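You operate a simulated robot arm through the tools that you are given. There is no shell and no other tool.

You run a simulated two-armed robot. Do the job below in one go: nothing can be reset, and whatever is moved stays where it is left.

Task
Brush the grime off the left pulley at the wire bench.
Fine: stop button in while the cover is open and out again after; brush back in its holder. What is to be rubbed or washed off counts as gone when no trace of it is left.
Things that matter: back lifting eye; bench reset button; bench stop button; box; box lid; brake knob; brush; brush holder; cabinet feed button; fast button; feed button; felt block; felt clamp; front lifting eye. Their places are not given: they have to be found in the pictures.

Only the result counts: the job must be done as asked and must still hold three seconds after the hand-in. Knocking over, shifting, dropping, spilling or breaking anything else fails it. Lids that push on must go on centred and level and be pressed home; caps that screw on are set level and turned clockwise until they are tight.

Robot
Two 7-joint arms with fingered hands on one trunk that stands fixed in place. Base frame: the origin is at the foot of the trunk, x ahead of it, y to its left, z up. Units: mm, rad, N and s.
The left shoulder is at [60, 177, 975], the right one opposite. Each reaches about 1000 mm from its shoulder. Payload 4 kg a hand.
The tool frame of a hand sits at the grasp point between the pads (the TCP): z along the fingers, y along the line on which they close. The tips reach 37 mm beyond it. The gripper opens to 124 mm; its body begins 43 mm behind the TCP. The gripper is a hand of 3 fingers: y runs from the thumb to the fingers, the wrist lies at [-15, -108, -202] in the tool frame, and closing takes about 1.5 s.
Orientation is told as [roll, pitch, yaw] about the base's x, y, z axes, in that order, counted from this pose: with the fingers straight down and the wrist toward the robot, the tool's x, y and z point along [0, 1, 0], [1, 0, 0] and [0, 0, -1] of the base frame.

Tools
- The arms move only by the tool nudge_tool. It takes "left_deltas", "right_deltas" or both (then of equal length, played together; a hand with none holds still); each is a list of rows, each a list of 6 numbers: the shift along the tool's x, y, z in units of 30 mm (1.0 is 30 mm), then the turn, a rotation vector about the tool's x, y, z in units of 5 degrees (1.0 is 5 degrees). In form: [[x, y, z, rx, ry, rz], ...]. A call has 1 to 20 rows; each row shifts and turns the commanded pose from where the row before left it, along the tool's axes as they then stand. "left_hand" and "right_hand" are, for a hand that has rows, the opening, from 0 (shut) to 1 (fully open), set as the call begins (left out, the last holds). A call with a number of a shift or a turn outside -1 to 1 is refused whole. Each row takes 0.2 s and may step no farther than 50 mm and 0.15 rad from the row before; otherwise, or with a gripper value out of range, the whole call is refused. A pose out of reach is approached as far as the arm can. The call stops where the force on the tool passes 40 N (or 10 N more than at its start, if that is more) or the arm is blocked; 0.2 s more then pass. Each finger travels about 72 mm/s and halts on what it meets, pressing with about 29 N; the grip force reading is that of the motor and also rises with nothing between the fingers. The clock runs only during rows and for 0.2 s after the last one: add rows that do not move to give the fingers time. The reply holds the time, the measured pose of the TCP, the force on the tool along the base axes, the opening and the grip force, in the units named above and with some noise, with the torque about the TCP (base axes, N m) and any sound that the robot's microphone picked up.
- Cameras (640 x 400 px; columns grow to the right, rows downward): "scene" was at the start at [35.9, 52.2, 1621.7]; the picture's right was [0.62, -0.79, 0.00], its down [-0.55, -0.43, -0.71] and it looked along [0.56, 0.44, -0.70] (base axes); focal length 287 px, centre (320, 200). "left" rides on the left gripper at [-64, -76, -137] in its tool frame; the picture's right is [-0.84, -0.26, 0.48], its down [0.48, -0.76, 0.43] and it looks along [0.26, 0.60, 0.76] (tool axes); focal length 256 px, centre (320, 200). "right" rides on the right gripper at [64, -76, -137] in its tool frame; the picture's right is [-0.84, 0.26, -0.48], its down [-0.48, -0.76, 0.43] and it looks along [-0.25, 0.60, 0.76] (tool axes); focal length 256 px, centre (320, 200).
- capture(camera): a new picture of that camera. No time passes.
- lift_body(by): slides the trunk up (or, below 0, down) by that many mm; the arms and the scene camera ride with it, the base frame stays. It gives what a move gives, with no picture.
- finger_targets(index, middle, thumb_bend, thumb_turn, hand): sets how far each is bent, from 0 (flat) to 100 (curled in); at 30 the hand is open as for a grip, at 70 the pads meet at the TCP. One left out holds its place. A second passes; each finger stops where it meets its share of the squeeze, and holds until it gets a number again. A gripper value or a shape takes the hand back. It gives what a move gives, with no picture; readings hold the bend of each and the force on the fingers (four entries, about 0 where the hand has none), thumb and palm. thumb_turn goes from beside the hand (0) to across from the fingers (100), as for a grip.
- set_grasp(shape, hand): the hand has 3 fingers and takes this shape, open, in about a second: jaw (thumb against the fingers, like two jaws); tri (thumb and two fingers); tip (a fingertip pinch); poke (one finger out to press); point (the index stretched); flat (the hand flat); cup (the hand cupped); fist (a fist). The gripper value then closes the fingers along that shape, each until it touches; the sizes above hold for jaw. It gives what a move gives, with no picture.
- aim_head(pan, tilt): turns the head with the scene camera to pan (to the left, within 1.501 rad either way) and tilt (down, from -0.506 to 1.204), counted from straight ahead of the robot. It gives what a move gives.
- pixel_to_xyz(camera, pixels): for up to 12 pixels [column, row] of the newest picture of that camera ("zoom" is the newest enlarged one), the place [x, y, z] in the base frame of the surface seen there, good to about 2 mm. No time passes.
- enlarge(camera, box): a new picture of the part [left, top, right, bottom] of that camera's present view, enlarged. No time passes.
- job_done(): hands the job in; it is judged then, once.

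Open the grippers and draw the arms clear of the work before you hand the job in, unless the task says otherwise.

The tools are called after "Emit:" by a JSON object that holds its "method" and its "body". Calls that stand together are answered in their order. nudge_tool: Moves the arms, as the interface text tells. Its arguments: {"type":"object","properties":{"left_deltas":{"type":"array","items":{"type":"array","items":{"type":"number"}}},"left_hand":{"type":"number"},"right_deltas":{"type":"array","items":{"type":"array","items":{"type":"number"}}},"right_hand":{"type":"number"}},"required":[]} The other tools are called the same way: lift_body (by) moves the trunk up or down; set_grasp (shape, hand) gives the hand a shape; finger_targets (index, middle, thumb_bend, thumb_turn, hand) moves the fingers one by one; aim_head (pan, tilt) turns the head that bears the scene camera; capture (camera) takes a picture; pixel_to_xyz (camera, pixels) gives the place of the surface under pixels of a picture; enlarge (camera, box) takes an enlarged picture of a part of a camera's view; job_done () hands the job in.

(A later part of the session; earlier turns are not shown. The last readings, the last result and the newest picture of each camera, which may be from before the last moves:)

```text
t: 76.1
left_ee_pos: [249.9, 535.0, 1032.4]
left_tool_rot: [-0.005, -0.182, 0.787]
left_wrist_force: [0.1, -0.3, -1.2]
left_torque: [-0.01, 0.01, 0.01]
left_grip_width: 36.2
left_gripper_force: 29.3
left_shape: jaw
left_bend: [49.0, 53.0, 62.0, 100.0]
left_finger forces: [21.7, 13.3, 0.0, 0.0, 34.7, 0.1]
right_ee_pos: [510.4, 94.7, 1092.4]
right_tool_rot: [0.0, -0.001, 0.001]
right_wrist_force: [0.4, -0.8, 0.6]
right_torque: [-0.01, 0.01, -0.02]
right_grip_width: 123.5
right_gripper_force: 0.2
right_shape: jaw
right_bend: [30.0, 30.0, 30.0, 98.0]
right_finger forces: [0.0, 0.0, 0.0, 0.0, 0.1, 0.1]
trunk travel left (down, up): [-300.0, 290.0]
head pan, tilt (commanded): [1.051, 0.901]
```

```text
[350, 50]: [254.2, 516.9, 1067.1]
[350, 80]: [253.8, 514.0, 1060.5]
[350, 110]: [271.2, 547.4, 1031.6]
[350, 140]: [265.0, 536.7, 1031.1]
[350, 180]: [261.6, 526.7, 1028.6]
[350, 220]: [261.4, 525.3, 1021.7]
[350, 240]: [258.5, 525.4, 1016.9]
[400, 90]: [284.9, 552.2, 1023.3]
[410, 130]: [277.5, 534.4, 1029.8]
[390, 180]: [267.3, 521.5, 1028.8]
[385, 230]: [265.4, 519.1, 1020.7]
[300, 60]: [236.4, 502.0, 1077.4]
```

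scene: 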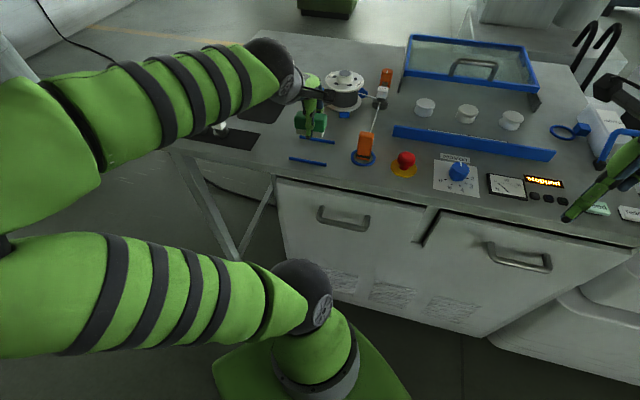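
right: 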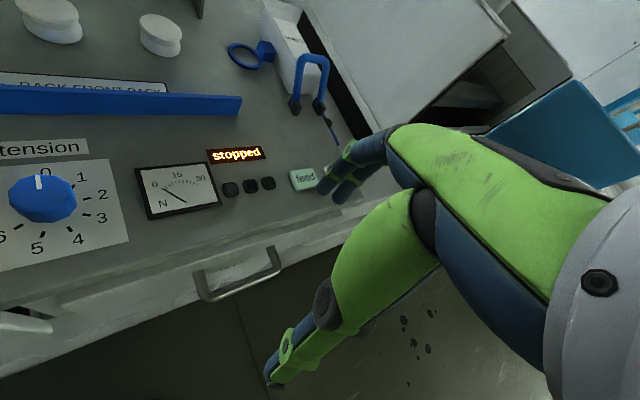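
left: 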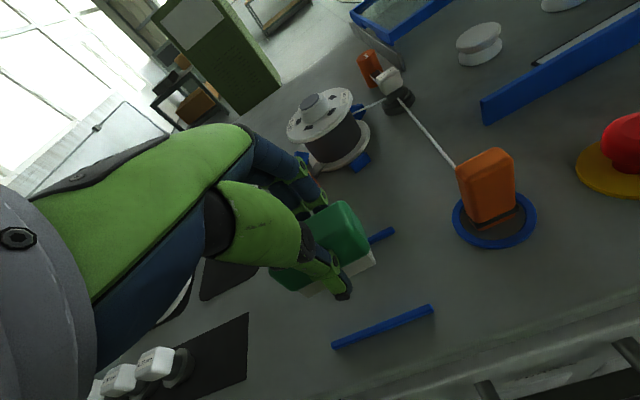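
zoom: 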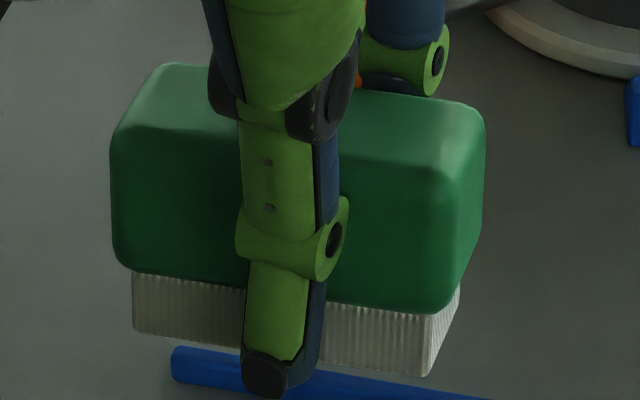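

The brush is centred over the holder (u'≈-202, v'≈572.5 vs rails' centre -202, 574). I lower the trunk 50 mm more, then let the arm do the final descent.

Emit:
{"method": "lift_body", "body": {"by": -50}}

Emit:
{"method": "nudge_tool", "body": {"left_deltas": [[0, -0.03, 0.164, 0, 0, 0], [0, -0.03, 0.164, 0, 0, 0], [0, -0.012, 0.066, 0, 0, 0], [0, 0, 0, 0, 0, 0]]}}

Emit:
{"method": "enlarge", "body": {"camera": "left", "box": [270, 160, 430, 330]}}

Emit:
{"method": "capture", "body": {"camera": "scene"}}

```text
t: 77.0
left_ee_pos: [250.1, 533.7, 982.7]
left_tool_rot: [-0.005, -0.181, 0.786]
left_wrist_force: [-0.3, -0.6, -1.1]
left_torque: [0.01, 0.02, 0.01]
left_grip_width: 36.2
left_gripper_force: 28.8
left_shape: jaw
left_bend: [49.0, 53.0, 62.0, 100.0]
left_finger forces: [21.7, 13.3, 0.1, 0.0, 34.8, 0.0]
right_ee_pos: [511.5, 93.9, 1042.7]
right_tool_rot: [-0.001, -0.001, 0.002]
right_wrist_force: [-0.1, 0.2, 0.1]
right_torque: [0.0, -0.01, 0.0]
right_grip_width: 123.7
right_gripper_force: 0.2
right_shape: jaw
right_bend: [30.0, 30.0, 30.0, 98.0]
right_finger forces: [0.0, 0.1, 0.0, 0.0, 0.0, 0.0]
trunk travel left (down, up): [-250.0, 340.0]
head pan, tilt (commanded): [1.051, 0.901]
```

```text
t: 78.0
left_ee_pos: [250.1, 534.2, 970.3]
left_tool_rot: [-0.006, -0.182, 0.787]
left_wrist_force: [-0.6, 0.9, -0.5]
left_torque: [0.03, 0.0, 0.02]
left_grip_width: 36.2
left_gripper_force: 28.8
left_shape: jaw
left_bend: [49.0, 53.0, 62.0, 100.0]
left_finger forces: [21.7, 13.1, 0.0, 0.0, 35.2, 0.2]
right_ee_pos: [511.2, 95.0, 1046.2]
right_tool_rot: [-0.001, -0.001, 0.0]
right_wrist_force: [0.7, -0.7, -0.1]
right_torque: [-0.01, -0.04, 0.01]
right_grip_width: 123.7
right_gripper_force: 0.1
right_shape: jaw
right_bend: [30.0, 30.0, 30.0, 98.0]
right_finger forces: [0.1, 0.0, 0.0, 0.1, 0.0, 0.0]
trunk travel left (down, up): [-250.0, 340.0]
head pan, tilt (commanded): [1.051, 0.901]
```

```text
2.35 times, centred on (350, 245) of left
```

zoom: 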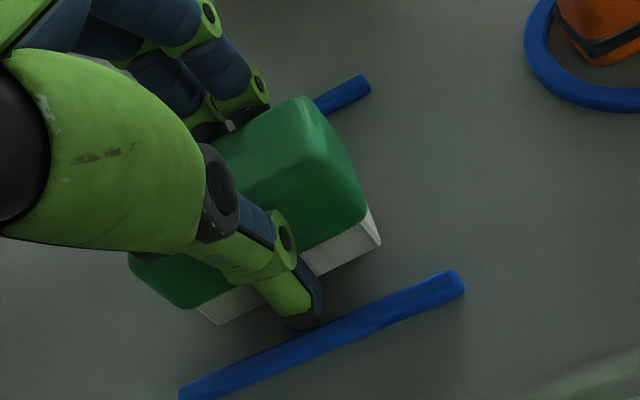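

```text
taken
```

scene: 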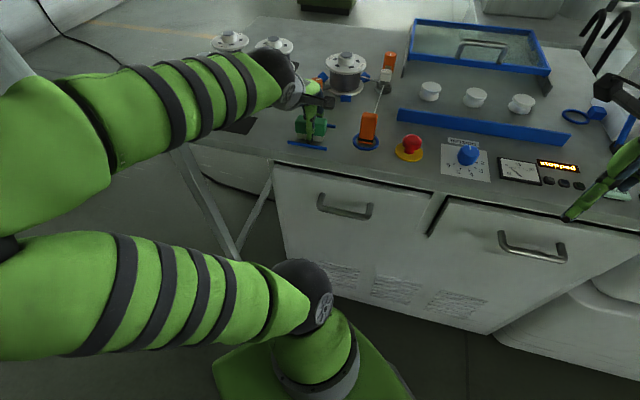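

No contact yet, bottom at about z 923. I descend in 1 mm steps until it touches.

Emit:
{"method": "nudge_tool", "body": {"left_deltas": [[0, -0.006, 0.033, 0, 0, 0], [0, -0.006, 0.033, 0, 0, 0], [0, -0.006, 0.033, 0, 0, 0], [0, 0, 0, 0, 0, 0]]}}

```text
t: 79.0
left_ee_pos: [250.9, 535.5, 969.0]
left_tool_rot: [-0.005, -0.185, 0.787]
left_wrist_force: [-1.4, -2.0, 18.0]
left_torque: [0.18, -0.28, -0.03]
left_grip_width: 36.0
left_gripper_force: 29.7
left_shape: jaw
left_bend: [49.0, 53.0, 62.0, 100.0]
left_finger forces: [21.0, 13.1, 0.1, 0.0, 41.1, 0.1]
right_ee_pos: [511.4, 93.3, 1044.5]
right_tool_rot: [0.0, -0.001, -0.001]
right_wrist_force: [-0.5, 0.1, 0.0]
right_torque: [-0.02, 0.02, 0.01]
right_grip_width: 123.8
right_gripper_force: 0.0
right_shape: jaw
right_bend: [30.0, 30.0, 30.0, 98.0]
right_finger forces: [0.0, 0.0, 0.0, 0.0, 0.0, 0.0]
trunk travel left (down, up): [-250.0, 340.0]
head pan, tilt (commanded): [1.051, 0.901]
```

Contact at 18 N: the brush stands on the bench between the rails. I relieve 1 mm and release gently by opening the two fingers and easing the thumb.

Emit:
{"method": "nudge_tool", "body": {"left_deltas": [[0, 0.006, -0.04, 0, 0, 0], [0, 0, 0, 0, 0, 0]]}}

Emit:
{"method": "finger_targets", "body": {"hand": "left", "index": 42, "middle": 46, "thumb_bend": 60}}

Emit:
{"method": "enlarge", "body": {"camera": "left", "box": [270, 160, 430, 330]}}

Emit:
{"method": "enlarge", "body": {"camera": "scene", "box": [280, 80, 345, 160]}}

```text
t: 79.6
left_ee_pos: [250.0, 534.1, 969.3]
left_tool_rot: [-0.006, -0.183, 0.787]
left_wrist_force: [0.4, 1.7, 14.5]
left_torque: [0.29, -0.28, 0.04]
left_grip_width: 36.1
left_gripper_force: 28.9
left_shape: jaw
left_bend: [49.0, 53.0, 62.0, 100.0]
left_finger forces: [21.9, 13.7, 0.0, 0.0, 40.1, 0.0]
right_ee_pos: [511.2, 94.0, 1044.3]
right_tool_rot: [-0.001, 0.001, 0.001]
right_wrist_force: [-0.3, 0.3, 0.1]
right_torque: [-0.03, -0.01, 0.02]
right_grip_width: 123.7
right_gripper_force: 0.1
right_shape: jaw
right_bend: [30.0, 30.0, 30.0, 98.0]
right_finger forces: [0.1, 0.0, 0.0, 0.0, 0.0, 0.0]
trunk travel left (down, up): [-250.0, 340.0]
head pan, tilt (commanded): [1.051, 0.901]
```

```text
t: 80.6
left_ee_pos: [250.7, 535.1, 968.2]
left_tool_rot: [-0.006, -0.182, 0.787]
left_wrist_force: [1.8, 2.1, -0.7]
left_torque: [0.1, -0.1, 0.01]
left_grip_width: 54.5
left_gripper_force: 1.5
left_shape: fingers
left_bend: [42.0, 46.0, 61.0, 100.0]
left_finger forces: [0.1, 0.0, 0.0, 0.1, 2.6, 0.0]
right_ee_pos: [510.9, 94.7, 1043.3]
right_tool_rot: [0.0, 0.002, -0.001]
right_wrist_force: [0.9, 1.1, 0.3]
right_torque: [0.03, 0.02, 0.04]
right_grip_width: 123.5
right_gripper_force: 0.0
right_shape: jaw
right_bend: [30.0, 30.0, 30.0, 98.0]
right_finger forces: [0.1, 0.1, 0.0, 0.0, 0.0, 0.1]
trunk travel left (down, up): [-250.0, 340.0]
head pan, tilt (commanded): [1.051, 0.901]
```

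```text
2.35 times, centred on (350, 245) of left
```

zoom: 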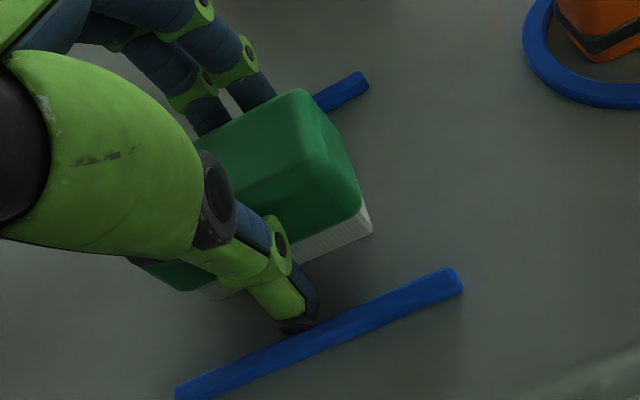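

```text
5.00 times, centred on (312, 120) of scene
```

zoom: 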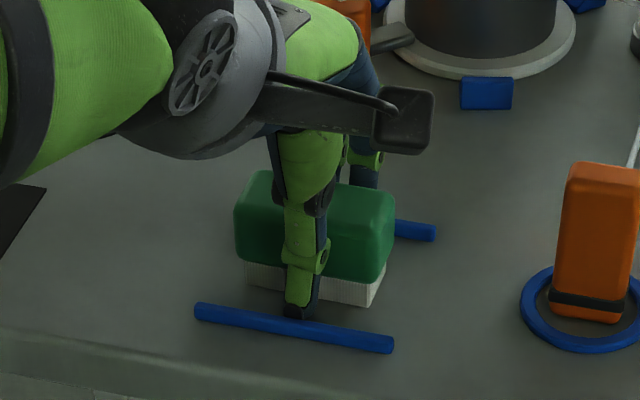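

The brush stands free with only the thumb lightly touching (2.6 N). I back the thumb off 3 mm while rising, then rise straight up.

Emit:
{"method": "nudge_tool", "body": {"left_deltas": [[0, -0.075, -0.08, 0, 0, 0], [0, -0.03, -0.2, 0, 0, 0], [0, 0.07, -0.4, 0, 0, 0], [0, 0.12, -0.65, 0, 0, 0], [0, 0.12, -0.65, 0, 0, 0], [0, 0.12, -0.65, 0, 0, 0], [0, 0, 0, 0, 0, 0]]}}

Emit:
{"method": "enlarge", "body": {"camera": "scene", "box": [280, 80, 345, 160]}}

Emit:
{"method": "enlarge", "body": {"camera": "left", "box": [270, 200, 450, 370]}}

```text
t: 82.2
left_ee_pos: [245.4, 530.7, 1047.0]
left_tool_rot: [-0.006, -0.181, 0.787]
left_wrist_force: [-0.1, 0.3, -0.5]
left_torque: [-0.01, 0.02, 0.01]
left_grip_width: 58.6
left_gripper_force: 0.3
left_shape: fingers
left_bend: [42.0, 46.0, 60.0, 100.0]
left_finger forces: [0.0, 0.0, 0.0, 0.0, 0.0, 0.0]
right_ee_pos: [511.5, 93.7, 1043.8]
right_tool_rot: [0.0, -0.001, 0.0]
right_wrist_force: [-0.1, -0.4, 0.2]
right_torque: [0.0, -0.01, 0.01]
right_grip_width: 123.8
right_gripper_force: 0.1
right_shape: jaw
right_bend: [30.0, 30.0, 30.0, 98.0]
right_finger forces: [0.0, 0.1, 0.0, 0.0, 0.0, 0.0]
trunk travel left (down, up): [-250.0, 340.0]
head pan, tilt (commanded): [1.051, 0.901]
```

```text
5.00 times, centred on (312, 120) of scene
```

zoom: 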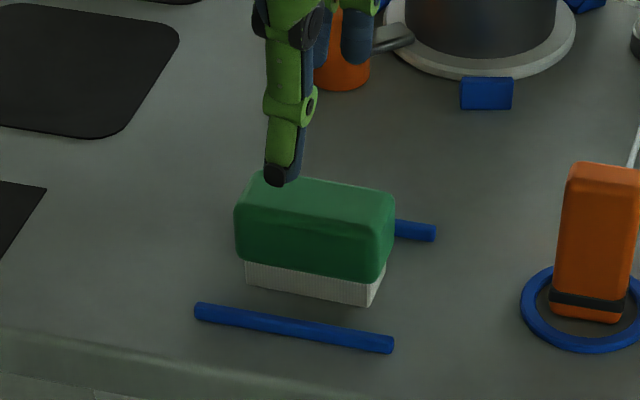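

```text
2.35 times, centred on (360, 285) of left
```

zoom: 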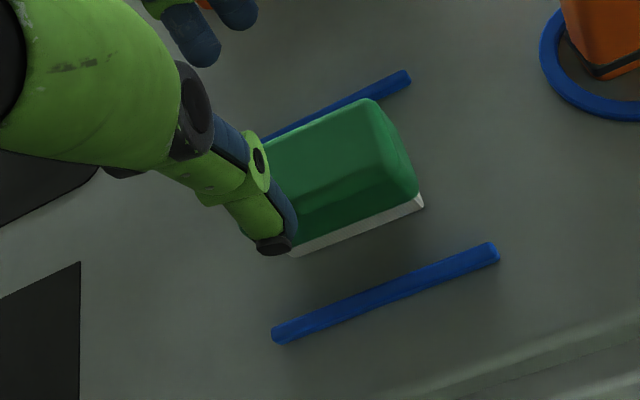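

The brush stands in the holder. I measure its position to check it is centred like before.

Emit:
{"method": "enlarge", "body": {"camera": "scene", "box": [290, 105, 330, 155]}}

Emit:
{"method": "pixel_to_xyz", "body": {"camera": "zoom", "pixels": [[270, 130], [330, 140], [400, 160], [420, 200], [400, 240], [300, 250], [200, 240], [190, 180], [380, 260], [430, 180], [240, 270], [360, 300]]}}

```text
8.00 times, centred on (310, 130) of scene
```

zoom: 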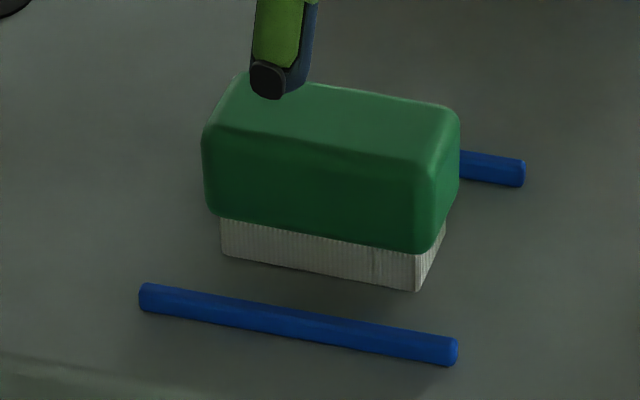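

```text
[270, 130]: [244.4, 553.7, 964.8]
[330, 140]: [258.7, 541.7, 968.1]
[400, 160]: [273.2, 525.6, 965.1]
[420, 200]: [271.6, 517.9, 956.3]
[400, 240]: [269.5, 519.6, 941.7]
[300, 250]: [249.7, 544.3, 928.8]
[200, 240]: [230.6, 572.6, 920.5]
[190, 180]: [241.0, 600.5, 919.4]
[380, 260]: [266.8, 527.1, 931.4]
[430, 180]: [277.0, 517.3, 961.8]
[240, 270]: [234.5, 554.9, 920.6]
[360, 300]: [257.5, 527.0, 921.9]
```

The brush is back (front face v'≈558, as at the start). I raise the trunk back up, level the hand and set the jaw to half open.

Emit:
{"method": "lift_body", "body": {"by": 250}}

Emit:
{"method": "nudge_tool", "body": {"left_deltas": [[0, 0, 0, 1, 0, 0], [0, 0, 0, 1, 0, 0], [0, 0, 0, 0, 0, 0], [0, 0, 0, 0, 0, 0]], "left_hand": 0.5}}

Emit:
{"method": "capture", "body": {"camera": "scene"}}

```text
t: 84.8
left_ee_pos: [246.2, 531.3, 1297.1]
left_tool_rot: [-0.005, -0.181, 0.786]
left_wrist_force: [0.5, -0.2, 0.3]
left_torque: [0.02, 0.01, -0.01]
left_grip_width: 58.6
left_gripper_force: 0.0
left_shape: fingers
left_bend: [42.0, 46.0, 60.0, 100.0]
left_finger forces: [0.0, 0.0, 0.0, 0.1, 0.1, 0.0]
right_ee_pos: [512.3, 95.4, 1294.4]
right_tool_rot: [0.001, 0.0, -0.001]
right_wrist_force: [0.1, -0.1, 0.6]
right_torque: [-0.01, 0.01, 0.01]
right_grip_width: 123.5
right_gripper_force: 0.2
right_shape: jaw
right_bend: [30.0, 30.0, 30.0, 98.0]
right_finger forces: [0.0, 0.1, 0.0, 0.0, 0.0, 0.0]
trunk travel left (down, up): [-500.0, 90.0]
head pan, tilt (commanded): [1.051, 0.901]
```

```text
t: 85.8
left_ee_pos: [245.5, 530.1, 1297.6]
left_tool_rot: [-0.007, -0.006, 0.786]
left_wrist_force: [0.3, 0.0, 0.8]
left_torque: [0.03, -0.01, 0.02]
left_grip_width: 61.9
left_gripper_force: 0.0
left_shape: jaw
left_bend: [42.0, 46.0, 56.0, 100.0]
left_finger forces: [0.0, 0.1, 0.1, 0.1, 0.0, 0.0]
right_ee_pos: [512.0, 93.5, 1293.8]
right_tool_rot: [-0.001, 0.0, 0.001]
right_wrist_force: [-0.8, 0.2, 0.1]
right_torque: [0.02, 0.06, -0.01]
right_grip_width: 124.0
right_gripper_force: 0.1
right_shape: jaw
right_bend: [30.0, 30.0, 30.0, 98.0]
right_finger forces: [0.0, 0.0, 0.0, 0.0, 0.1, 0.0]
trunk travel left (down, up): [-500.0, 90.0]
head pan, tilt (commanded): [1.051, 0.901]
```

```text
taken
```

scene: 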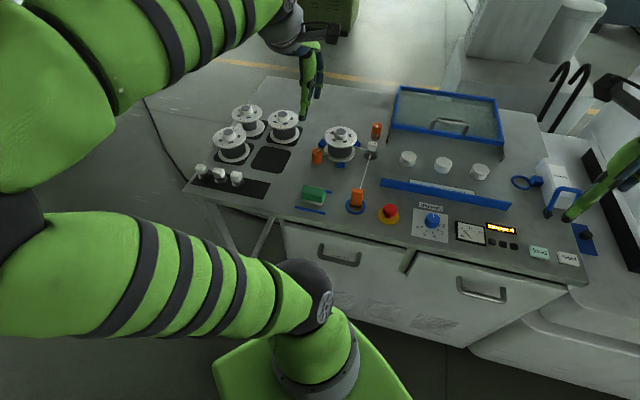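

Everything is in place. I carry the left hand over to above the open cover's handle at about (785,540).

Emit:
{"method": "nudge_tool", "body": {"left_deltas": [[-0.893, 0.9236, 0.411, 0, 0, 0], [-0.893, 0.9236, 0.411, 0, 0, 0], [-0.893, 0.9236, 0.411, 0, 0, 0], [-0.893, 0.9236, 0.411, 0, 0, 0], [-0.893, 0.9236, 0.411, 0, 0, 0], [-0.893, 0.9236, 0.411, 0, 0, 0], [-0.893, 0.9236, 0.411, 0, 0, 0], [-0.893, 0.9236, 0.411, 0, 0, 0], [-0.893, 0.9236, 0.411, 0, 0, 0], [-0.893, 0.9236, 0.411, 0, 0, 0], [-0.893, 0.9236, 0.411, 0, 0, 0], [-0.893, 0.9236, 0.411, 0, 0, 0], [-0.893, 0.9236, 0.411, 0, 0, 0], [-0.893, 0.9236, 0.411, 0, 0, 0], [0, 0, 0, 0, 0, 0]]}}

Emit:
{"method": "capture", "body": {"camera": "left"}}

Emit:
{"method": "aim_head", "body": {"pan": 0.75, "tilt": 0.7}}

Emit:
{"method": "enlarge", "body": {"camera": "scene", "box": [320, 130, 430, 220]}}

```text
t: 89.0
left_ee_pos: [785.7, 541.4, 1132.9]
left_tool_rot: [-0.005, -0.01, 0.787]
left_wrist_force: [-0.6, -1.1, -0.9]
left_torque: [0.0, -0.01, 0.02]
left_grip_width: 61.8
left_gripper_force: 0.1
left_shape: jaw
left_bend: [42.0, 46.0, 56.0, 100.0]
left_finger forces: [0.0, 0.1, 0.0, 0.1, 0.0, 0.1]
right_ee_pos: [510.2, 94.7, 1294.3]
right_tool_rot: [0.0, -0.002, 0.0]
right_wrist_force: [0.6, 0.0, 0.7]
right_torque: [0.05, 0.0, 0.0]
right_grip_width: 123.7
right_gripper_force: 0.0
right_shape: jaw
right_bend: [30.0, 30.0, 30.0, 98.0]
right_finger forces: [0.0, 0.0, 0.1, 0.0, 0.0, 0.0]
trunk travel left (down, up): [-500.0, 90.0]
head pan, tilt (commanded): [1.051, 0.901]
```

```text
taken
```

left: 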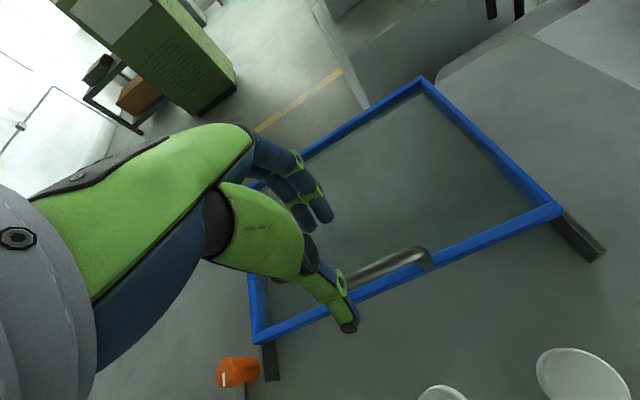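

```text
t: 89.8
left_ee_pos: [785.9, 543.0, 1132.6]
left_tool_rot: [-0.007, -0.007, 0.786]
left_wrist_force: [-0.3, 0.6, 0.0]
left_torque: [0.02, 0.0, 0.0]
left_grip_width: 61.9
left_gripper_force: 0.1
left_shape: jaw
left_bend: [42.0, 46.0, 56.0, 100.0]
left_finger forces: [0.0, 0.1, 0.0, 0.0, 0.0, 0.0]
right_ee_pos: [512.1, 94.6, 1292.9]
right_tool_rot: [-0.001, 0.001, -0.001]
right_wrist_force: [-0.1, 0.1, 0.2]
right_torque: [0.0, -0.01, 0.0]
right_grip_width: 123.5
right_gripper_force: 0.0
right_shape: jaw
right_bend: [30.0, 30.0, 30.0, 98.0]
right_finger forces: [0.0, 0.1, 0.0, 0.0, 0.0, 0.0]
trunk travel left (down, up): [-500.0, 90.0]
head pan, tilt (commanded): [0.75, 0.7]
```

```text
4.44 times, centred on (375, 175) of scene
```

zoom: 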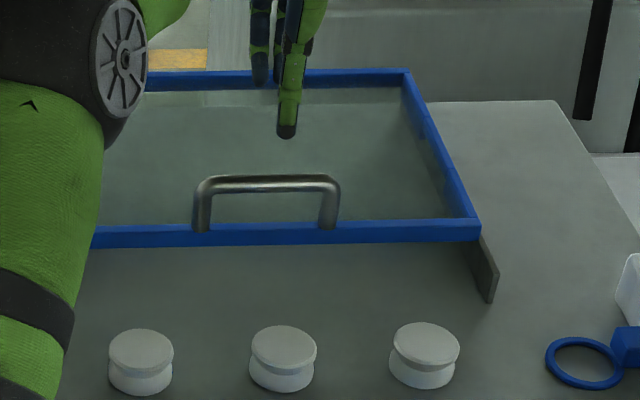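

I descend to the bar height (z≈1021).

Emit:
{"method": "nudge_tool", "body": {"left_deltas": [[0, -0.03, 0.95, 0, 0, 0], [0, -0.03, 0.95, 0, 0, 0], [0, 0, 0.95, 0, 0, 0], [0, 0, 0.45, 0, 0, 0], [0, 0, 0.4, 0, 0, 0], [0, 0, 0, 0, 0, 0]]}}

Emit:
{"method": "capture", "body": {"camera": "left"}}

Emit:
{"method": "enlarge", "body": {"camera": "scene", "box": [320, 130, 430, 220]}}

```text
t: 91.2
left_ee_pos: [786.8, 541.0, 1020.2]
left_tool_rot: [-0.004, -0.006, 0.787]
left_wrist_force: [0.7, -0.3, -0.7]
left_torque: [0.03, 0.02, -0.01]
left_grip_width: 61.8
left_gripper_force: 0.1
left_shape: jaw
left_bend: [42.0, 46.0, 56.0, 100.0]
left_finger forces: [0.0, 0.1, 0.1, 0.1, 0.1, 0.0]
right_ee_pos: [510.7, 94.8, 1292.5]
right_tool_rot: [0.001, -0.001, -0.001]
right_wrist_force: [0.2, -0.8, -0.6]
right_torque: [0.0, -0.01, 0.0]
right_grip_width: 123.7
right_gripper_force: 0.2
right_shape: jaw
right_bend: [30.0, 30.0, 30.0, 98.0]
right_finger forces: [0.0, 0.0, 0.0, 0.1, 0.0, 0.0]
trunk travel left (down, up): [-500.0, 90.0]
head pan, tilt (commanded): [0.75, 0.7]
```

```text
taken
```

left: 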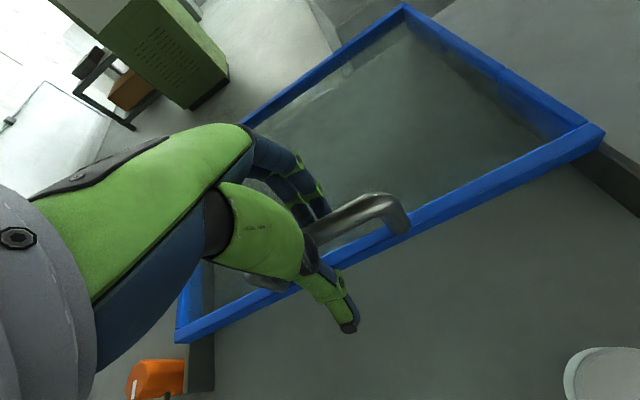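

```text
4.44 times, centred on (375, 175) of scene
```

zoom: 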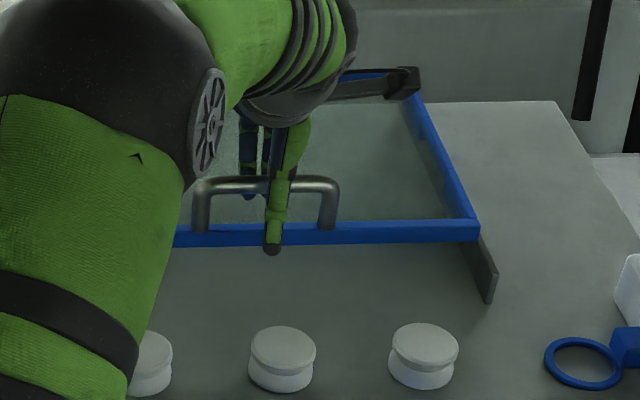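

The hand straddles the bar. I close and then begin pulling the cover forward along −v.

Emit:
{"method": "nudge_tool", "body": {"left_deltas": [[0, 0, 0, 0, 0, 0], [0, 0, 0, 0, 0, 0], [0, 0, 0, 0, 0, 0], [0, 0, 0, 0, 0, 0], [0, 0, 0, 0, 0, 0], [0, 0, 0, 0, 0, 0]], "left_hand": 0}}

Emit:
{"method": "nudge_tool", "body": {"left_deltas": [[0, -0.2, 0, 0, 0, 0], [0, -0.4, 0, 0, 0, 0], [0, -0.5, 0, 0, 0, 0], [0, -0.5, 0, 0, 0, 0], [0, -0.5, 0, 0, 0, 0], [0, -0.5, 0, 0, 0, 0], [0, -0.5, 0, 0, 0, 0], [0, -0.4, 0, 0, 0, 0], [0, 0, 0, 0, 0, 0]]}}

Emit:
{"method": "capture", "body": {"camera": "scene"}}

```text
t: 92.6
left_ee_pos: [786.3, 541.6, 1019.7]
left_tool_rot: [-0.002, -0.005, 0.787]
left_wrist_force: [-1.4, -0.3, -5.6]
left_torque: [0.02, 0.06, 0.18]
left_grip_width: 1.0
left_gripper_force: 28.8
left_shape: jaw
left_bend: [70.0, 70.0, 66.0, 100.0]
left_finger forces: [22.1, 0.8, 0.0, 0.0, 25.4, 0.0]
right_ee_pos: [511.1, 94.3, 1293.3]
right_tool_rot: [0.001, -0.001, 0.0]
right_wrist_force: [-0.5, -0.2, 0.8]
right_torque: [0.0, 0.01, 0.04]
right_grip_width: 123.8
right_gripper_force: 0.0
right_shape: jaw
right_bend: [30.0, 30.0, 30.0, 98.0]
right_finger forces: [0.1, 0.0, 0.0, 0.1, 0.1, 0.1]
trunk travel left (down, up): [-500.0, 90.0]
head pan, tilt (commanded): [0.75, 0.7]
```

```text
t: 94.6
left_ee_pos: [712.2, 466.5, 1019.3]
left_tool_rot: [-0.003, -0.009, 0.786]
left_wrist_force: [-1.1, 1.7, 4.8]
left_torque: [0.06, -0.08, 0.2]
left_grip_width: 0.8
left_gripper_force: 28.6
left_shape: jaw
left_bend: [70.0, 70.0, 67.0, 100.0]
left_finger forces: [21.6, 0.9, 0.0, 0.0, 25.5, 0.0]
right_ee_pos: [510.2, 94.2, 1294.0]
right_tool_rot: [0.001, 0.001, -0.001]
right_wrist_force: [0.3, -0.2, 0.0]
right_torque: [-0.02, -0.02, 0.02]
right_grip_width: 123.7
right_gripper_force: 0.0
right_shape: jaw
right_bend: [30.0, 30.0, 30.0, 98.0]
right_finger forces: [0.0, 0.0, 0.0, 0.0, 0.1, 0.0]
trunk travel left (down, up): [-500.0, 90.0]
head pan, tilt (commanded): [0.75, 0.7]
```

```text
taken
```

scene: 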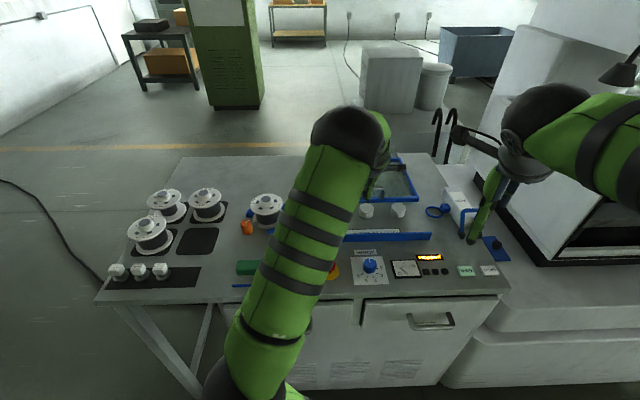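

The cover follows. I continue pulling another ~135 mm toward the closed position.

Emit:
{"method": "nudge_tool", "body": {"left_deltas": [[0, -0.3, 0, 0, 0, 0], [0, -0.5, 0, 0, 0, 0], [0, -0.5, 0, 0, 0, 0], [0, -0.5, 0, 0, 0, 0], [0, -0.5, 0, 0, 0, 0], [0, -0.5, 0, 0, 0, 0], [0, -0.5, 0, 0, 0, 0], [0, -0.5, 0, 0, 0, 0], [0, -0.4, 0, 0, 0, 0], [0, -0.3, 0, 0, 0, 0], [0, 0, 0, 0, 0, 0]]}}

Emit:
{"method": "aim_head", "body": {"pan": 0.95, "tilt": 0.9}}

Emit:
{"method": "capture", "body": {"camera": "scene"}}

Emit:
{"method": "enlarge", "body": {"camera": "scene", "box": [370, 80, 530, 190]}}

```text
t: 97.0
left_ee_pos: [616.0, 371.4, 1018.4]
left_tool_rot: [-0.005, -0.008, 0.787]
left_wrist_force: [-2.6, 1.7, 6.0]
left_torque: [0.05, -0.04, 0.22]
left_grip_width: 0.8
left_gripper_force: 29.0
left_shape: jaw
left_bend: [70.0, 70.0, 67.0, 100.0]
left_finger forces: [21.8, 1.1, 0.1, 0.1, 25.9, 0.0]
right_ee_pos: [511.7, 93.9, 1293.8]
right_tool_rot: [0.001, 0.0, 0.001]
right_wrist_force: [-0.4, 0.2, 0.3]
right_torque: [0.0, -0.01, 0.03]
right_grip_width: 123.8
right_gripper_force: 0.1
right_shape: jaw
right_bend: [30.0, 30.0, 30.0, 98.0]
right_finger forces: [0.1, 0.0, 0.0, 0.1, 0.0, 0.0]
trunk travel left (down, up): [-500.0, 90.0]
head pan, tilt (commanded): [0.75, 0.7]
```

```text
t: 97.7
left_ee_pos: [617.2, 371.5, 1018.9]
left_tool_rot: [-0.005, -0.005, 0.787]
left_wrist_force: [-3.8, 1.9, 3.6]
left_torque: [0.07, -0.02, 0.2]
left_grip_width: 0.5
left_gripper_force: 28.6
left_shape: jaw
left_bend: [70.0, 70.0, 67.0, 100.0]
left_finger forces: [22.0, 1.0, 0.0, 0.0, 26.4, 0.0]
right_ee_pos: [510.4, 94.7, 1294.2]
right_tool_rot: [-0.001, 0.0, 0.0]
right_wrist_force: [0.2, -0.6, -0.6]
right_torque: [-0.01, 0.0, -0.02]
right_grip_width: 123.8
right_gripper_force: 0.1
right_shape: jaw
right_bend: [30.0, 30.0, 30.0, 98.0]
right_finger forces: [0.0, 0.1, 0.0, 0.1, 0.0, 0.0]
trunk travel left (down, up): [-500.0, 90.0]
head pan, tilt (commanded): [0.949, 0.901]
```

```text
taken
```

scene: 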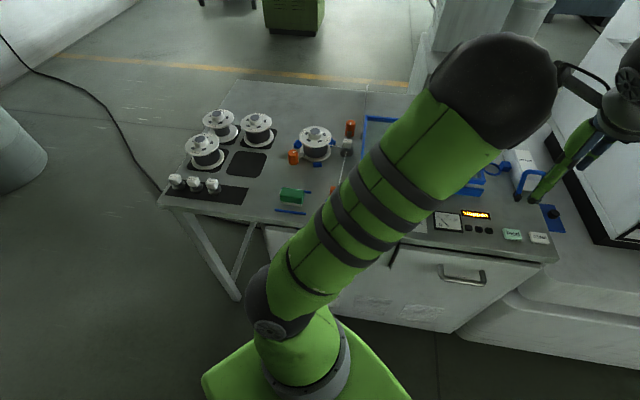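

```text
3.64 times, centred on (450, 135) of scene
```

zoom: 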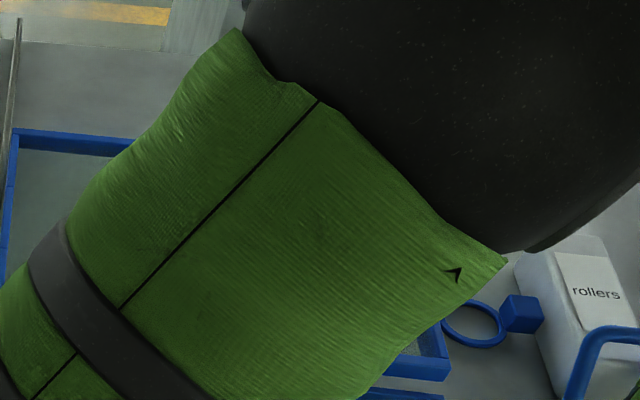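

Force is low and the cover is near closed. The left elbow swings near my view, so I check where it is relative to the right arm before continuing.

Emit:
{"method": "pixel_to_xyz", "body": {"camera": "scene", "pixels": [[500, 90], [540, 80], [450, 70], [400, 190], [590, 90], [620, 120], [570, 75], [480, 150]]}}

Emit:
{"method": "capture", "body": {"camera": "left"}}

Emit:
{"method": "capture", "body": {"camera": "right"}}

```text
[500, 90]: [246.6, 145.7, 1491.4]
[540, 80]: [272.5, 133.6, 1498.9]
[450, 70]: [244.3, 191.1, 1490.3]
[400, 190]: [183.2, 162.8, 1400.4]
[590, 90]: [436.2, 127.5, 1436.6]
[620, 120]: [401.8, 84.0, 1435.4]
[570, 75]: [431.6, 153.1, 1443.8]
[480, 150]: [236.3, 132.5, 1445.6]
```

```text
taken
```

left: 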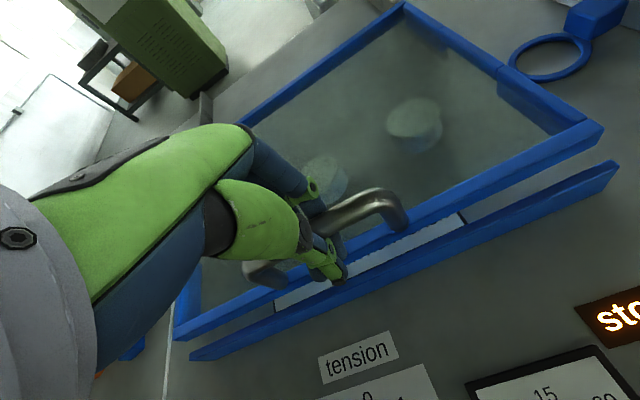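

```text
taken
```

right: 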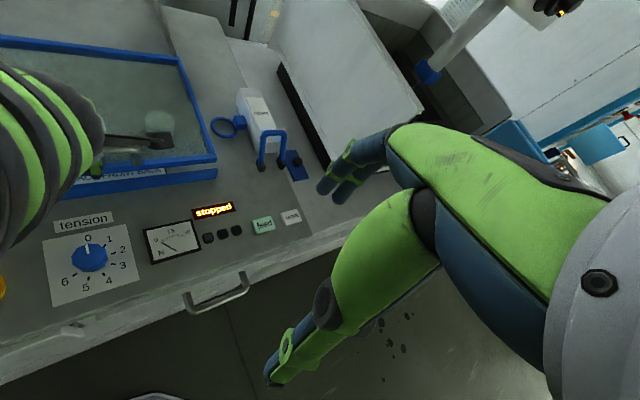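

Elbow (~(260,150,1480)) is clear of the right wrist (~(420,120,1440)). A gap of ~10 mm remains between cover and front wall in the left view, so I pull on in small steps.

Emit:
{"method": "nudge_tool", "body": {"left_deltas": [[0, -0.1, 0, 0, 0, 0], [0, -0.1, 0, 0, 0, 0], [0, -0.08, 0, 0, 0, 0], [0, 0, 0, 0, 0, 0]]}}

Emit:
{"method": "capture", "body": {"camera": "left"}}

Emit:
{"method": "enlarge", "body": {"camera": "left", "box": [440, 100, 640, 260]}}

```text
t: 98.7
left_ee_pos: [611.0, 365.3, 1019.4]
left_tool_rot: [-0.005, -0.008, 0.788]
left_wrist_force: [-3.0, 4.1, 7.5]
left_torque: [0.08, -0.12, 0.16]
left_grip_width: 0.6
left_gripper_force: 28.5
left_shape: jaw
left_bend: [70.0, 70.0, 67.0, 100.0]
left_finger forces: [21.6, 1.0, 0.0, 0.1, 24.6, 0.1]
right_ee_pos: [510.4, 94.4, 1293.8]
right_tool_rot: [0.001, 0.003, -0.001]
right_wrist_force: [-0.4, -0.3, -1.0]
right_torque: [0.0, 0.0, 0.01]
right_grip_width: 123.8
right_gripper_force: 0.1
right_shape: jaw
right_bend: [30.0, 30.0, 30.0, 98.0]
right_finger forces: [0.0, 0.0, 0.0, 0.1, 0.0, 0.0]
trunk travel left (down, up): [-500.0, 90.0]
head pan, tilt (commanded): [0.949, 0.901]
```

```text
taken
```

left: 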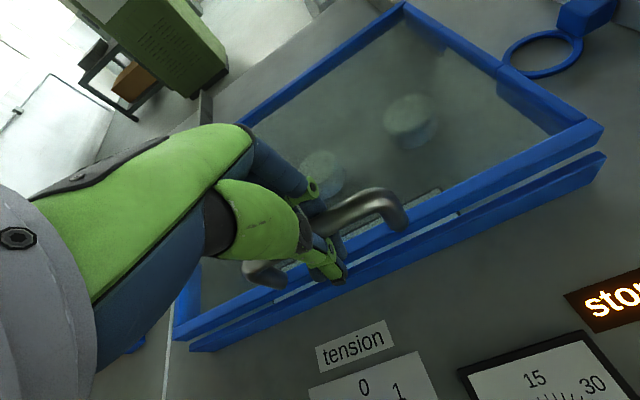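

```text
2.50 times, centred on (540, 180) of left
```

zoom: 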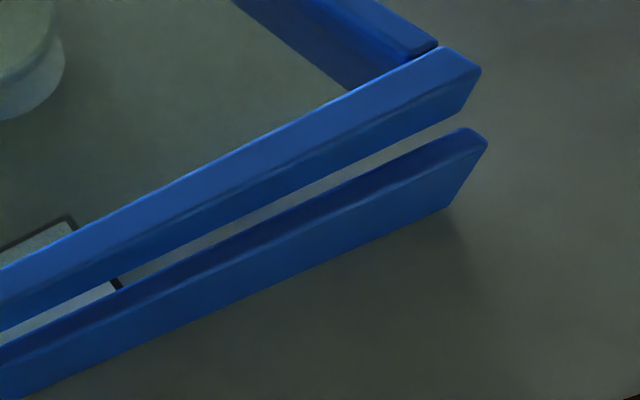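

A gap still shows between cover and base wall. I measure it in this zoom.

Emit:
{"method": "pixel_to_xyz", "body": {"camera": "zoom", "pixels": [[470, 70], [465, 90], [475, 150], [470, 135], [300, 150], [300, 170], [300, 210], [300, 230], [440, 50], [450, 170]]}}

```text
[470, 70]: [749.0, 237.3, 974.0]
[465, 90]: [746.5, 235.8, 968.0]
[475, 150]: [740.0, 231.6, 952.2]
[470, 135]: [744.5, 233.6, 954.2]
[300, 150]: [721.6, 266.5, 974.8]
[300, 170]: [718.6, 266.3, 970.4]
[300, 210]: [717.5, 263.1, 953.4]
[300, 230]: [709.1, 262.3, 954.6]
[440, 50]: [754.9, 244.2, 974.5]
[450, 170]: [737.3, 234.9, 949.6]
```

About 8 mm remain (cover front v'≈695 vs wall 687). I pull in further small steps until it stops.

Emit:
{"method": "nudge_tool", "body": {"left_deltas": [[0, -0.1, 0, 0, 0, 0], [0, -0.07, 0, 0, 0, 0], [0, -0.05, 0, 0, 0, 0], [0, -0.05, 0, 0, 0, 0], [0, 0, 0, 0, 0, 0]]}}

Emit:
{"method": "enlarge", "body": {"camera": "left", "box": [440, 100, 640, 260]}}

Emit:
{"method": "pixel_to_xyz", "body": {"camera": "zoom", "pixels": [[470, 70], [465, 90], [475, 150], [300, 150], [300, 170], [300, 210], [300, 230], [450, 170]]}}

```text
t: 99.9
left_ee_pos: [604.5, 358.5, 1018.6]
left_tool_rot: [-0.006, -0.006, 0.787]
left_wrist_force: [-4.2, 2.6, 8.2]
left_torque: [0.05, -0.05, 0.22]
left_grip_width: 0.5
left_gripper_force: 28.8
left_shape: jaw
left_bend: [70.0, 70.0, 67.0, 100.0]
left_finger forces: [21.1, 0.9, 0.0, 0.1, 25.3, 0.1]
right_ee_pos: [511.3, 93.9, 1295.0]
right_tool_rot: [0.001, -0.001, 0.0]
right_wrist_force: [0.0, -0.2, 0.8]
right_torque: [0.01, 0.0, 0.0]
right_grip_width: 123.8
right_gripper_force: 0.0
right_shape: jaw
right_bend: [30.0, 30.0, 30.0, 98.0]
right_finger forces: [0.0, 0.0, 0.0, 0.0, 0.0, 0.0]
trunk travel left (down, up): [-500.0, 90.0]
head pan, tilt (commanded): [0.949, 0.901]
```

```text
2.50 times, centred on (540, 180) of left
```

zoom: 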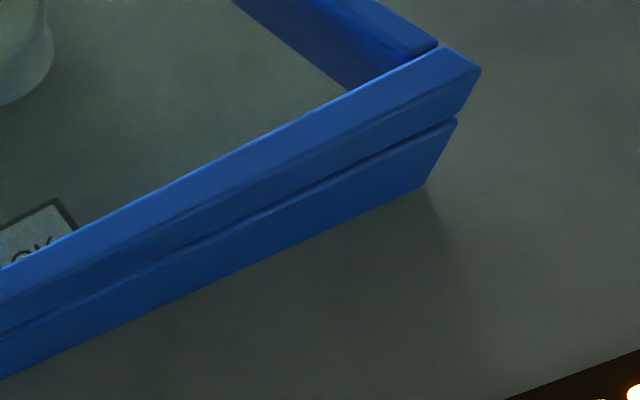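

```text
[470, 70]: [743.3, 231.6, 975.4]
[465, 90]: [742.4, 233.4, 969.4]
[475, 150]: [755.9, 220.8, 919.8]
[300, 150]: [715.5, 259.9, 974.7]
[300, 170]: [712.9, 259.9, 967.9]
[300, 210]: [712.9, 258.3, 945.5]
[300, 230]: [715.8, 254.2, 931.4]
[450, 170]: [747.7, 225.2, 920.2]
```

The cover is now flush with the front wall (both v'≈687–688). I feel for the end stop with 1 mm more pull.

Emit:
{"method": "nudge_tool", "body": {"left_deltas": [[0, -0.04, 0, 0, 0, 0], [0, -0.03, 0, 0, 0, 0], [0, 0, 0, 0, 0, 0]]}}

Emit:
{"method": "enlarge", "body": {"camera": "left", "box": [440, 100, 640, 260]}}

Emit:
{"method": "pixel_to_xyz", "body": {"camera": "zoom", "pixels": [[470, 70], [465, 90], [300, 150], [300, 170], [300, 190], [300, 210], [300, 220], [200, 220]]}}

```text
t: 100.7
left_ee_pos: [603.5, 357.0, 1019.3]
left_tool_rot: [-0.005, -0.007, 0.788]
left_wrist_force: [-1.3, 6.3, 6.5]
left_torque: [0.06, -0.11, 0.28]
left_grip_width: 0.8
left_gripper_force: 29.1
left_shape: jaw
left_bend: [70.0, 70.0, 67.0, 100.0]
left_finger forces: [23.3, 1.2, 0.1, 0.1, 23.1, 0.0]
right_ee_pos: [510.6, 94.8, 1294.7]
right_tool_rot: [-0.001, 0.0, 0.001]
right_wrist_force: [0.7, 0.6, 0.2]
right_torque: [-0.01, -0.03, -0.02]
right_grip_width: 123.8
right_gripper_force: 0.0
right_shape: jaw
right_bend: [30.0, 30.0, 30.0, 98.0]
right_finger forces: [0.0, 0.0, 0.0, 0.1, 0.0, 0.0]
trunk travel left (down, up): [-500.0, 90.0]
head pan, tilt (commanded): [0.949, 0.901]
```

```text
2.50 times, centred on (540, 180) of left
```

zoom: 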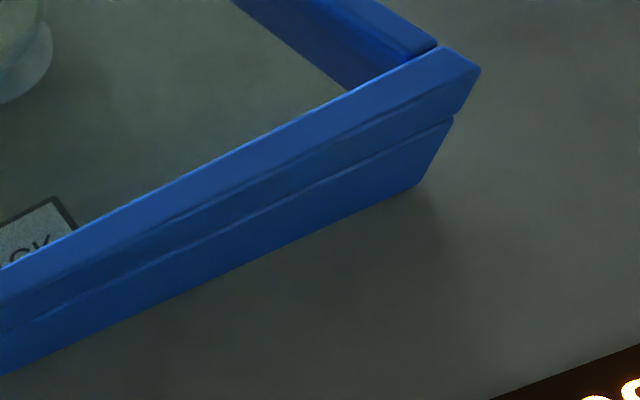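

```text
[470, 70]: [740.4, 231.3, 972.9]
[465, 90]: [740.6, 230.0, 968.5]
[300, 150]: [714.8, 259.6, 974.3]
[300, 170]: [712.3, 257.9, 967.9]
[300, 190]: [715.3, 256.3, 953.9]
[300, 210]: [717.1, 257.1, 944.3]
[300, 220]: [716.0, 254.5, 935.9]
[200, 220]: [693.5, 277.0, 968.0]
```

Light stop force (index load rises, ~4 N along v); the cover is flush. I release the handle and rise.

Emit:
{"method": "nudge_tool", "body": {"left_deltas": [[0, 0, 0, 0, 0, 0], [0, 0, 0, 0, 0, 0], [0, 0, 0, 0, 0, 0], [0, 0, 0, 0, 0, 0], [0, 0, 0, 0, 0, 0], [0, 0, -0.5, 0, 0, 0], [0, 0, -1, 0, 0, 0], [0, 0, -1, 0, 0, 0], [0, 0, -1, 0, 0, 0], [0, 0, 0, 0, 0, 0]], "left_hand": 0.5}}

Emit:
{"method": "capture", "body": {"camera": "left"}}

Emit:
{"method": "capture", "body": {"camera": "scene"}}

```text
t: 102.9
left_ee_pos: [603.6, 358.3, 1123.3]
left_tool_rot: [-0.007, -0.007, 0.786]
left_wrist_force: [0.7, 0.1, 0.1]
left_torque: [-0.01, -0.03, -0.01]
left_grip_width: 61.8
left_gripper_force: 0.0
left_shape: jaw
left_bend: [42.0, 46.0, 56.0, 100.0]
left_finger forces: [0.1, 0.0, 0.1, 0.0, 0.1, 0.1]
right_ee_pos: [511.4, 93.9, 1293.8]
right_tool_rot: [0.0, 0.001, 0.0]
right_wrist_force: [-0.4, -0.4, 0.5]
right_torque: [0.03, -0.02, 0.0]
right_grip_width: 123.8
right_gripper_force: 0.0
right_shape: jaw
right_bend: [30.0, 30.0, 30.0, 98.0]
right_finger forces: [0.0, 0.1, 0.1, 0.1, 0.1, 0.1]
trunk travel left (down, up): [-500.0, 90.0]
head pan, tilt (commanded): [0.949, 0.901]
```

```text
taken
```

left: 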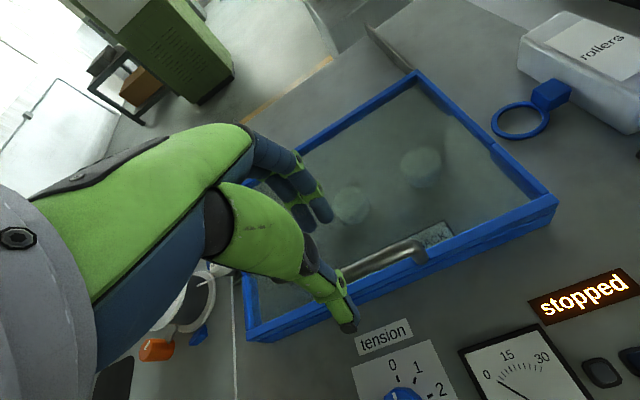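

```text
taken
```

scene: 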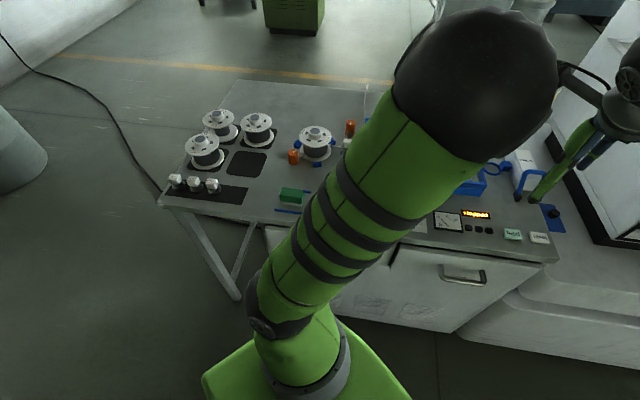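

The cover is closed. I move the left hand to above the stop button at (424,389), staying high, then check the whole bench.

Emit:
{"method": "nudge_tool", "body": {"left_deltas": [[0, 0, -0.5, 0, 0, 0], [0.827, -0.584, 0, 0, 0, 0], [0.827, -0.584, 0, 0, 0, 0], [0.827, -0.584, 0, 0, 0, 0], [0.827, -0.584, 0, 0, 0, 0], [0.827, -0.584, 0, 0, 0, 0], [0.827, -0.584, 0, 0, 0, 0], [0, 0, 0, 0, 0, 0]]}}

Emit:
{"method": "capture", "body": {"camera": "scene"}}

Emit:
{"method": "capture", "body": {"camera": "left"}}

Emit:
{"method": "capture", "body": {"camera": "right"}}

```text
t: 104.7
left_ee_pos: [421.5, 388.2, 1135.2]
left_tool_rot: [-0.005, -0.008, 0.788]
left_wrist_force: [-1.0, -0.8, 0.2]
left_torque: [-0.03, 0.0, 0.05]
left_grip_width: 61.8
left_gripper_force: 0.0
left_shape: jaw
left_bend: [42.0, 46.0, 56.0, 100.0]
left_finger forces: [0.1, 0.0, 0.0, 0.0, 0.0, 0.0]
right_ee_pos: [512.4, 93.7, 1292.0]
right_tool_rot: [-0.001, 0.0, 0.001]
right_wrist_force: [-0.2, 0.6, -0.1]
right_torque: [-0.01, 0.01, -0.01]
right_grip_width: 123.7
right_gripper_force: 0.0
right_shape: jaw
right_bend: [30.0, 30.0, 30.0, 98.0]
right_finger forces: [0.0, 0.0, 0.0, 0.0, 0.0, 0.1]
trunk travel left (down, up): [-500.0, 90.0]
head pan, tilt (commanded): [0.949, 0.901]
```

```text
taken
```

scene: 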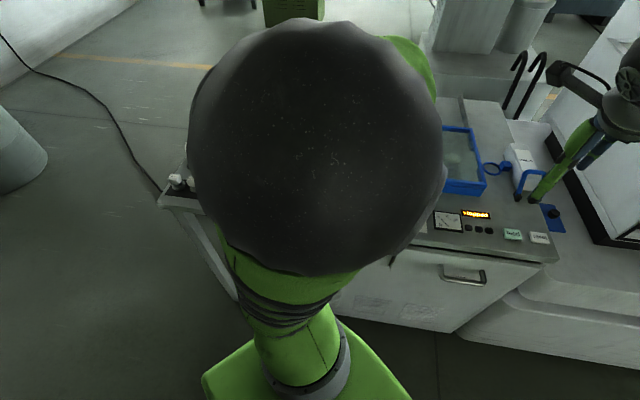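

```text
taken
```

left: 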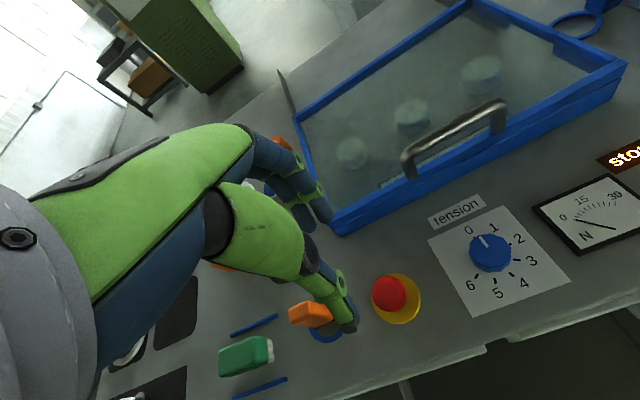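

```text
taken
```

right: 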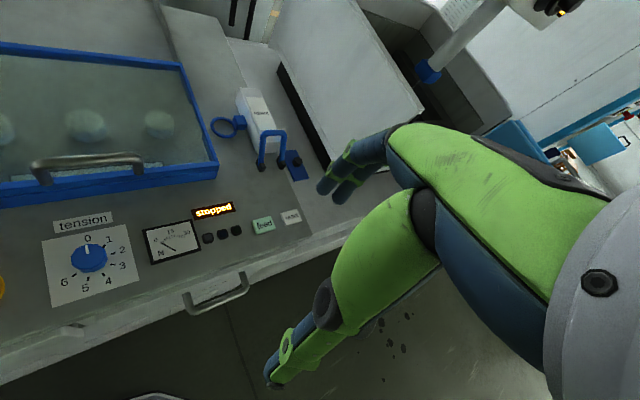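

The left elbow now swings in front of the head camera, so for the button the right hand (farther shoulder) suits better. I draw the left hand away up and to the left first, to (250,530,1297).

Emit:
{"method": "nudge_tool", "body": {"left_deltas": [[0.5, -0.04, -0.9, 0, 0, 0], [0.922, -0.085, -0.675, 0, 0, 0], [0.922, -0.085, -0.675, 0, 0, 0], [0.922, -0.085, -0.675, 0, 0, 0], [0.922, -0.085, -0.675, 0, 0, 0], [0.922, -0.085, -0.675, 0, 0, 0], [0.922, -0.085, -0.5, 0, 0, 0], [0.922, -0.085, -0.5, 0, 0, 0], [0.5, 0, 0, 0, 0, 0], [0, 0, 0, 0, 0, 0]]}}

Emit:
{"method": "capture", "body": {"camera": "scene"}}

Emit:
{"method": "capture", "body": {"camera": "left"}}

```text
t: 106.9
left_ee_pos: [329.4, 482.7, 1236.8]
left_tool_rot: [-0.004, -0.007, 0.788]
left_wrist_force: [-0.5, 0.6, 0.0]
left_torque: [0.0, 0.03, -0.04]
left_grip_width: 61.7
left_gripper_force: 0.1
left_shape: jaw
left_bend: [42.0, 46.0, 56.0, 100.0]
left_finger forces: [0.0, 0.0, 0.1, 0.0, 0.0, 0.0]
left hand out of reach, approached as far as the arm can: row 5, 6, 7, 8, 9
right_ee_pos: [511.4, 95.2, 1294.5]
right_tool_rot: [-0.001, 0.0, 0.0]
right_wrist_force: [0.5, 0.1, 0.1]
right_torque: [0.01, 0.0, -0.02]
right_grip_width: 123.6
right_gripper_force: 0.1
right_shape: jaw
right_bend: [30.0, 30.0, 30.0, 98.0]
right_finger forces: [0.0, 0.1, 0.1, 0.0, 0.0, 0.1]
trunk travel left (down, up): [-500.0, 90.0]
head pan, tilt (commanded): [0.949, 0.901]
```

```text
taken
```

scene: 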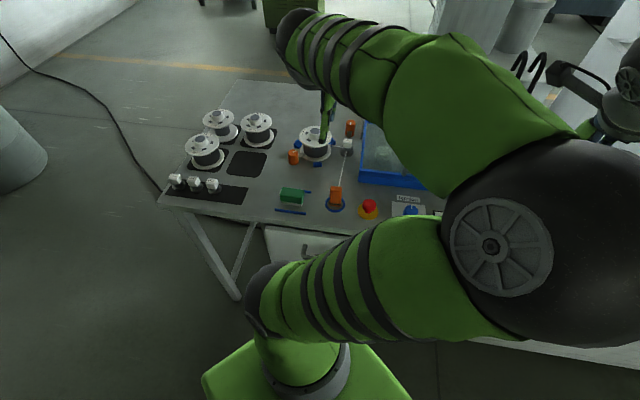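

```text
taken
```

left: 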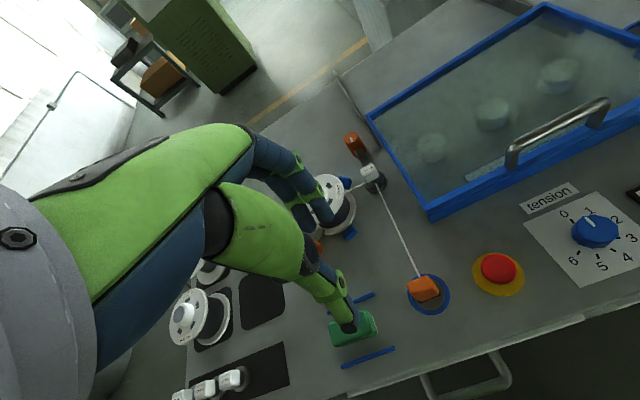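

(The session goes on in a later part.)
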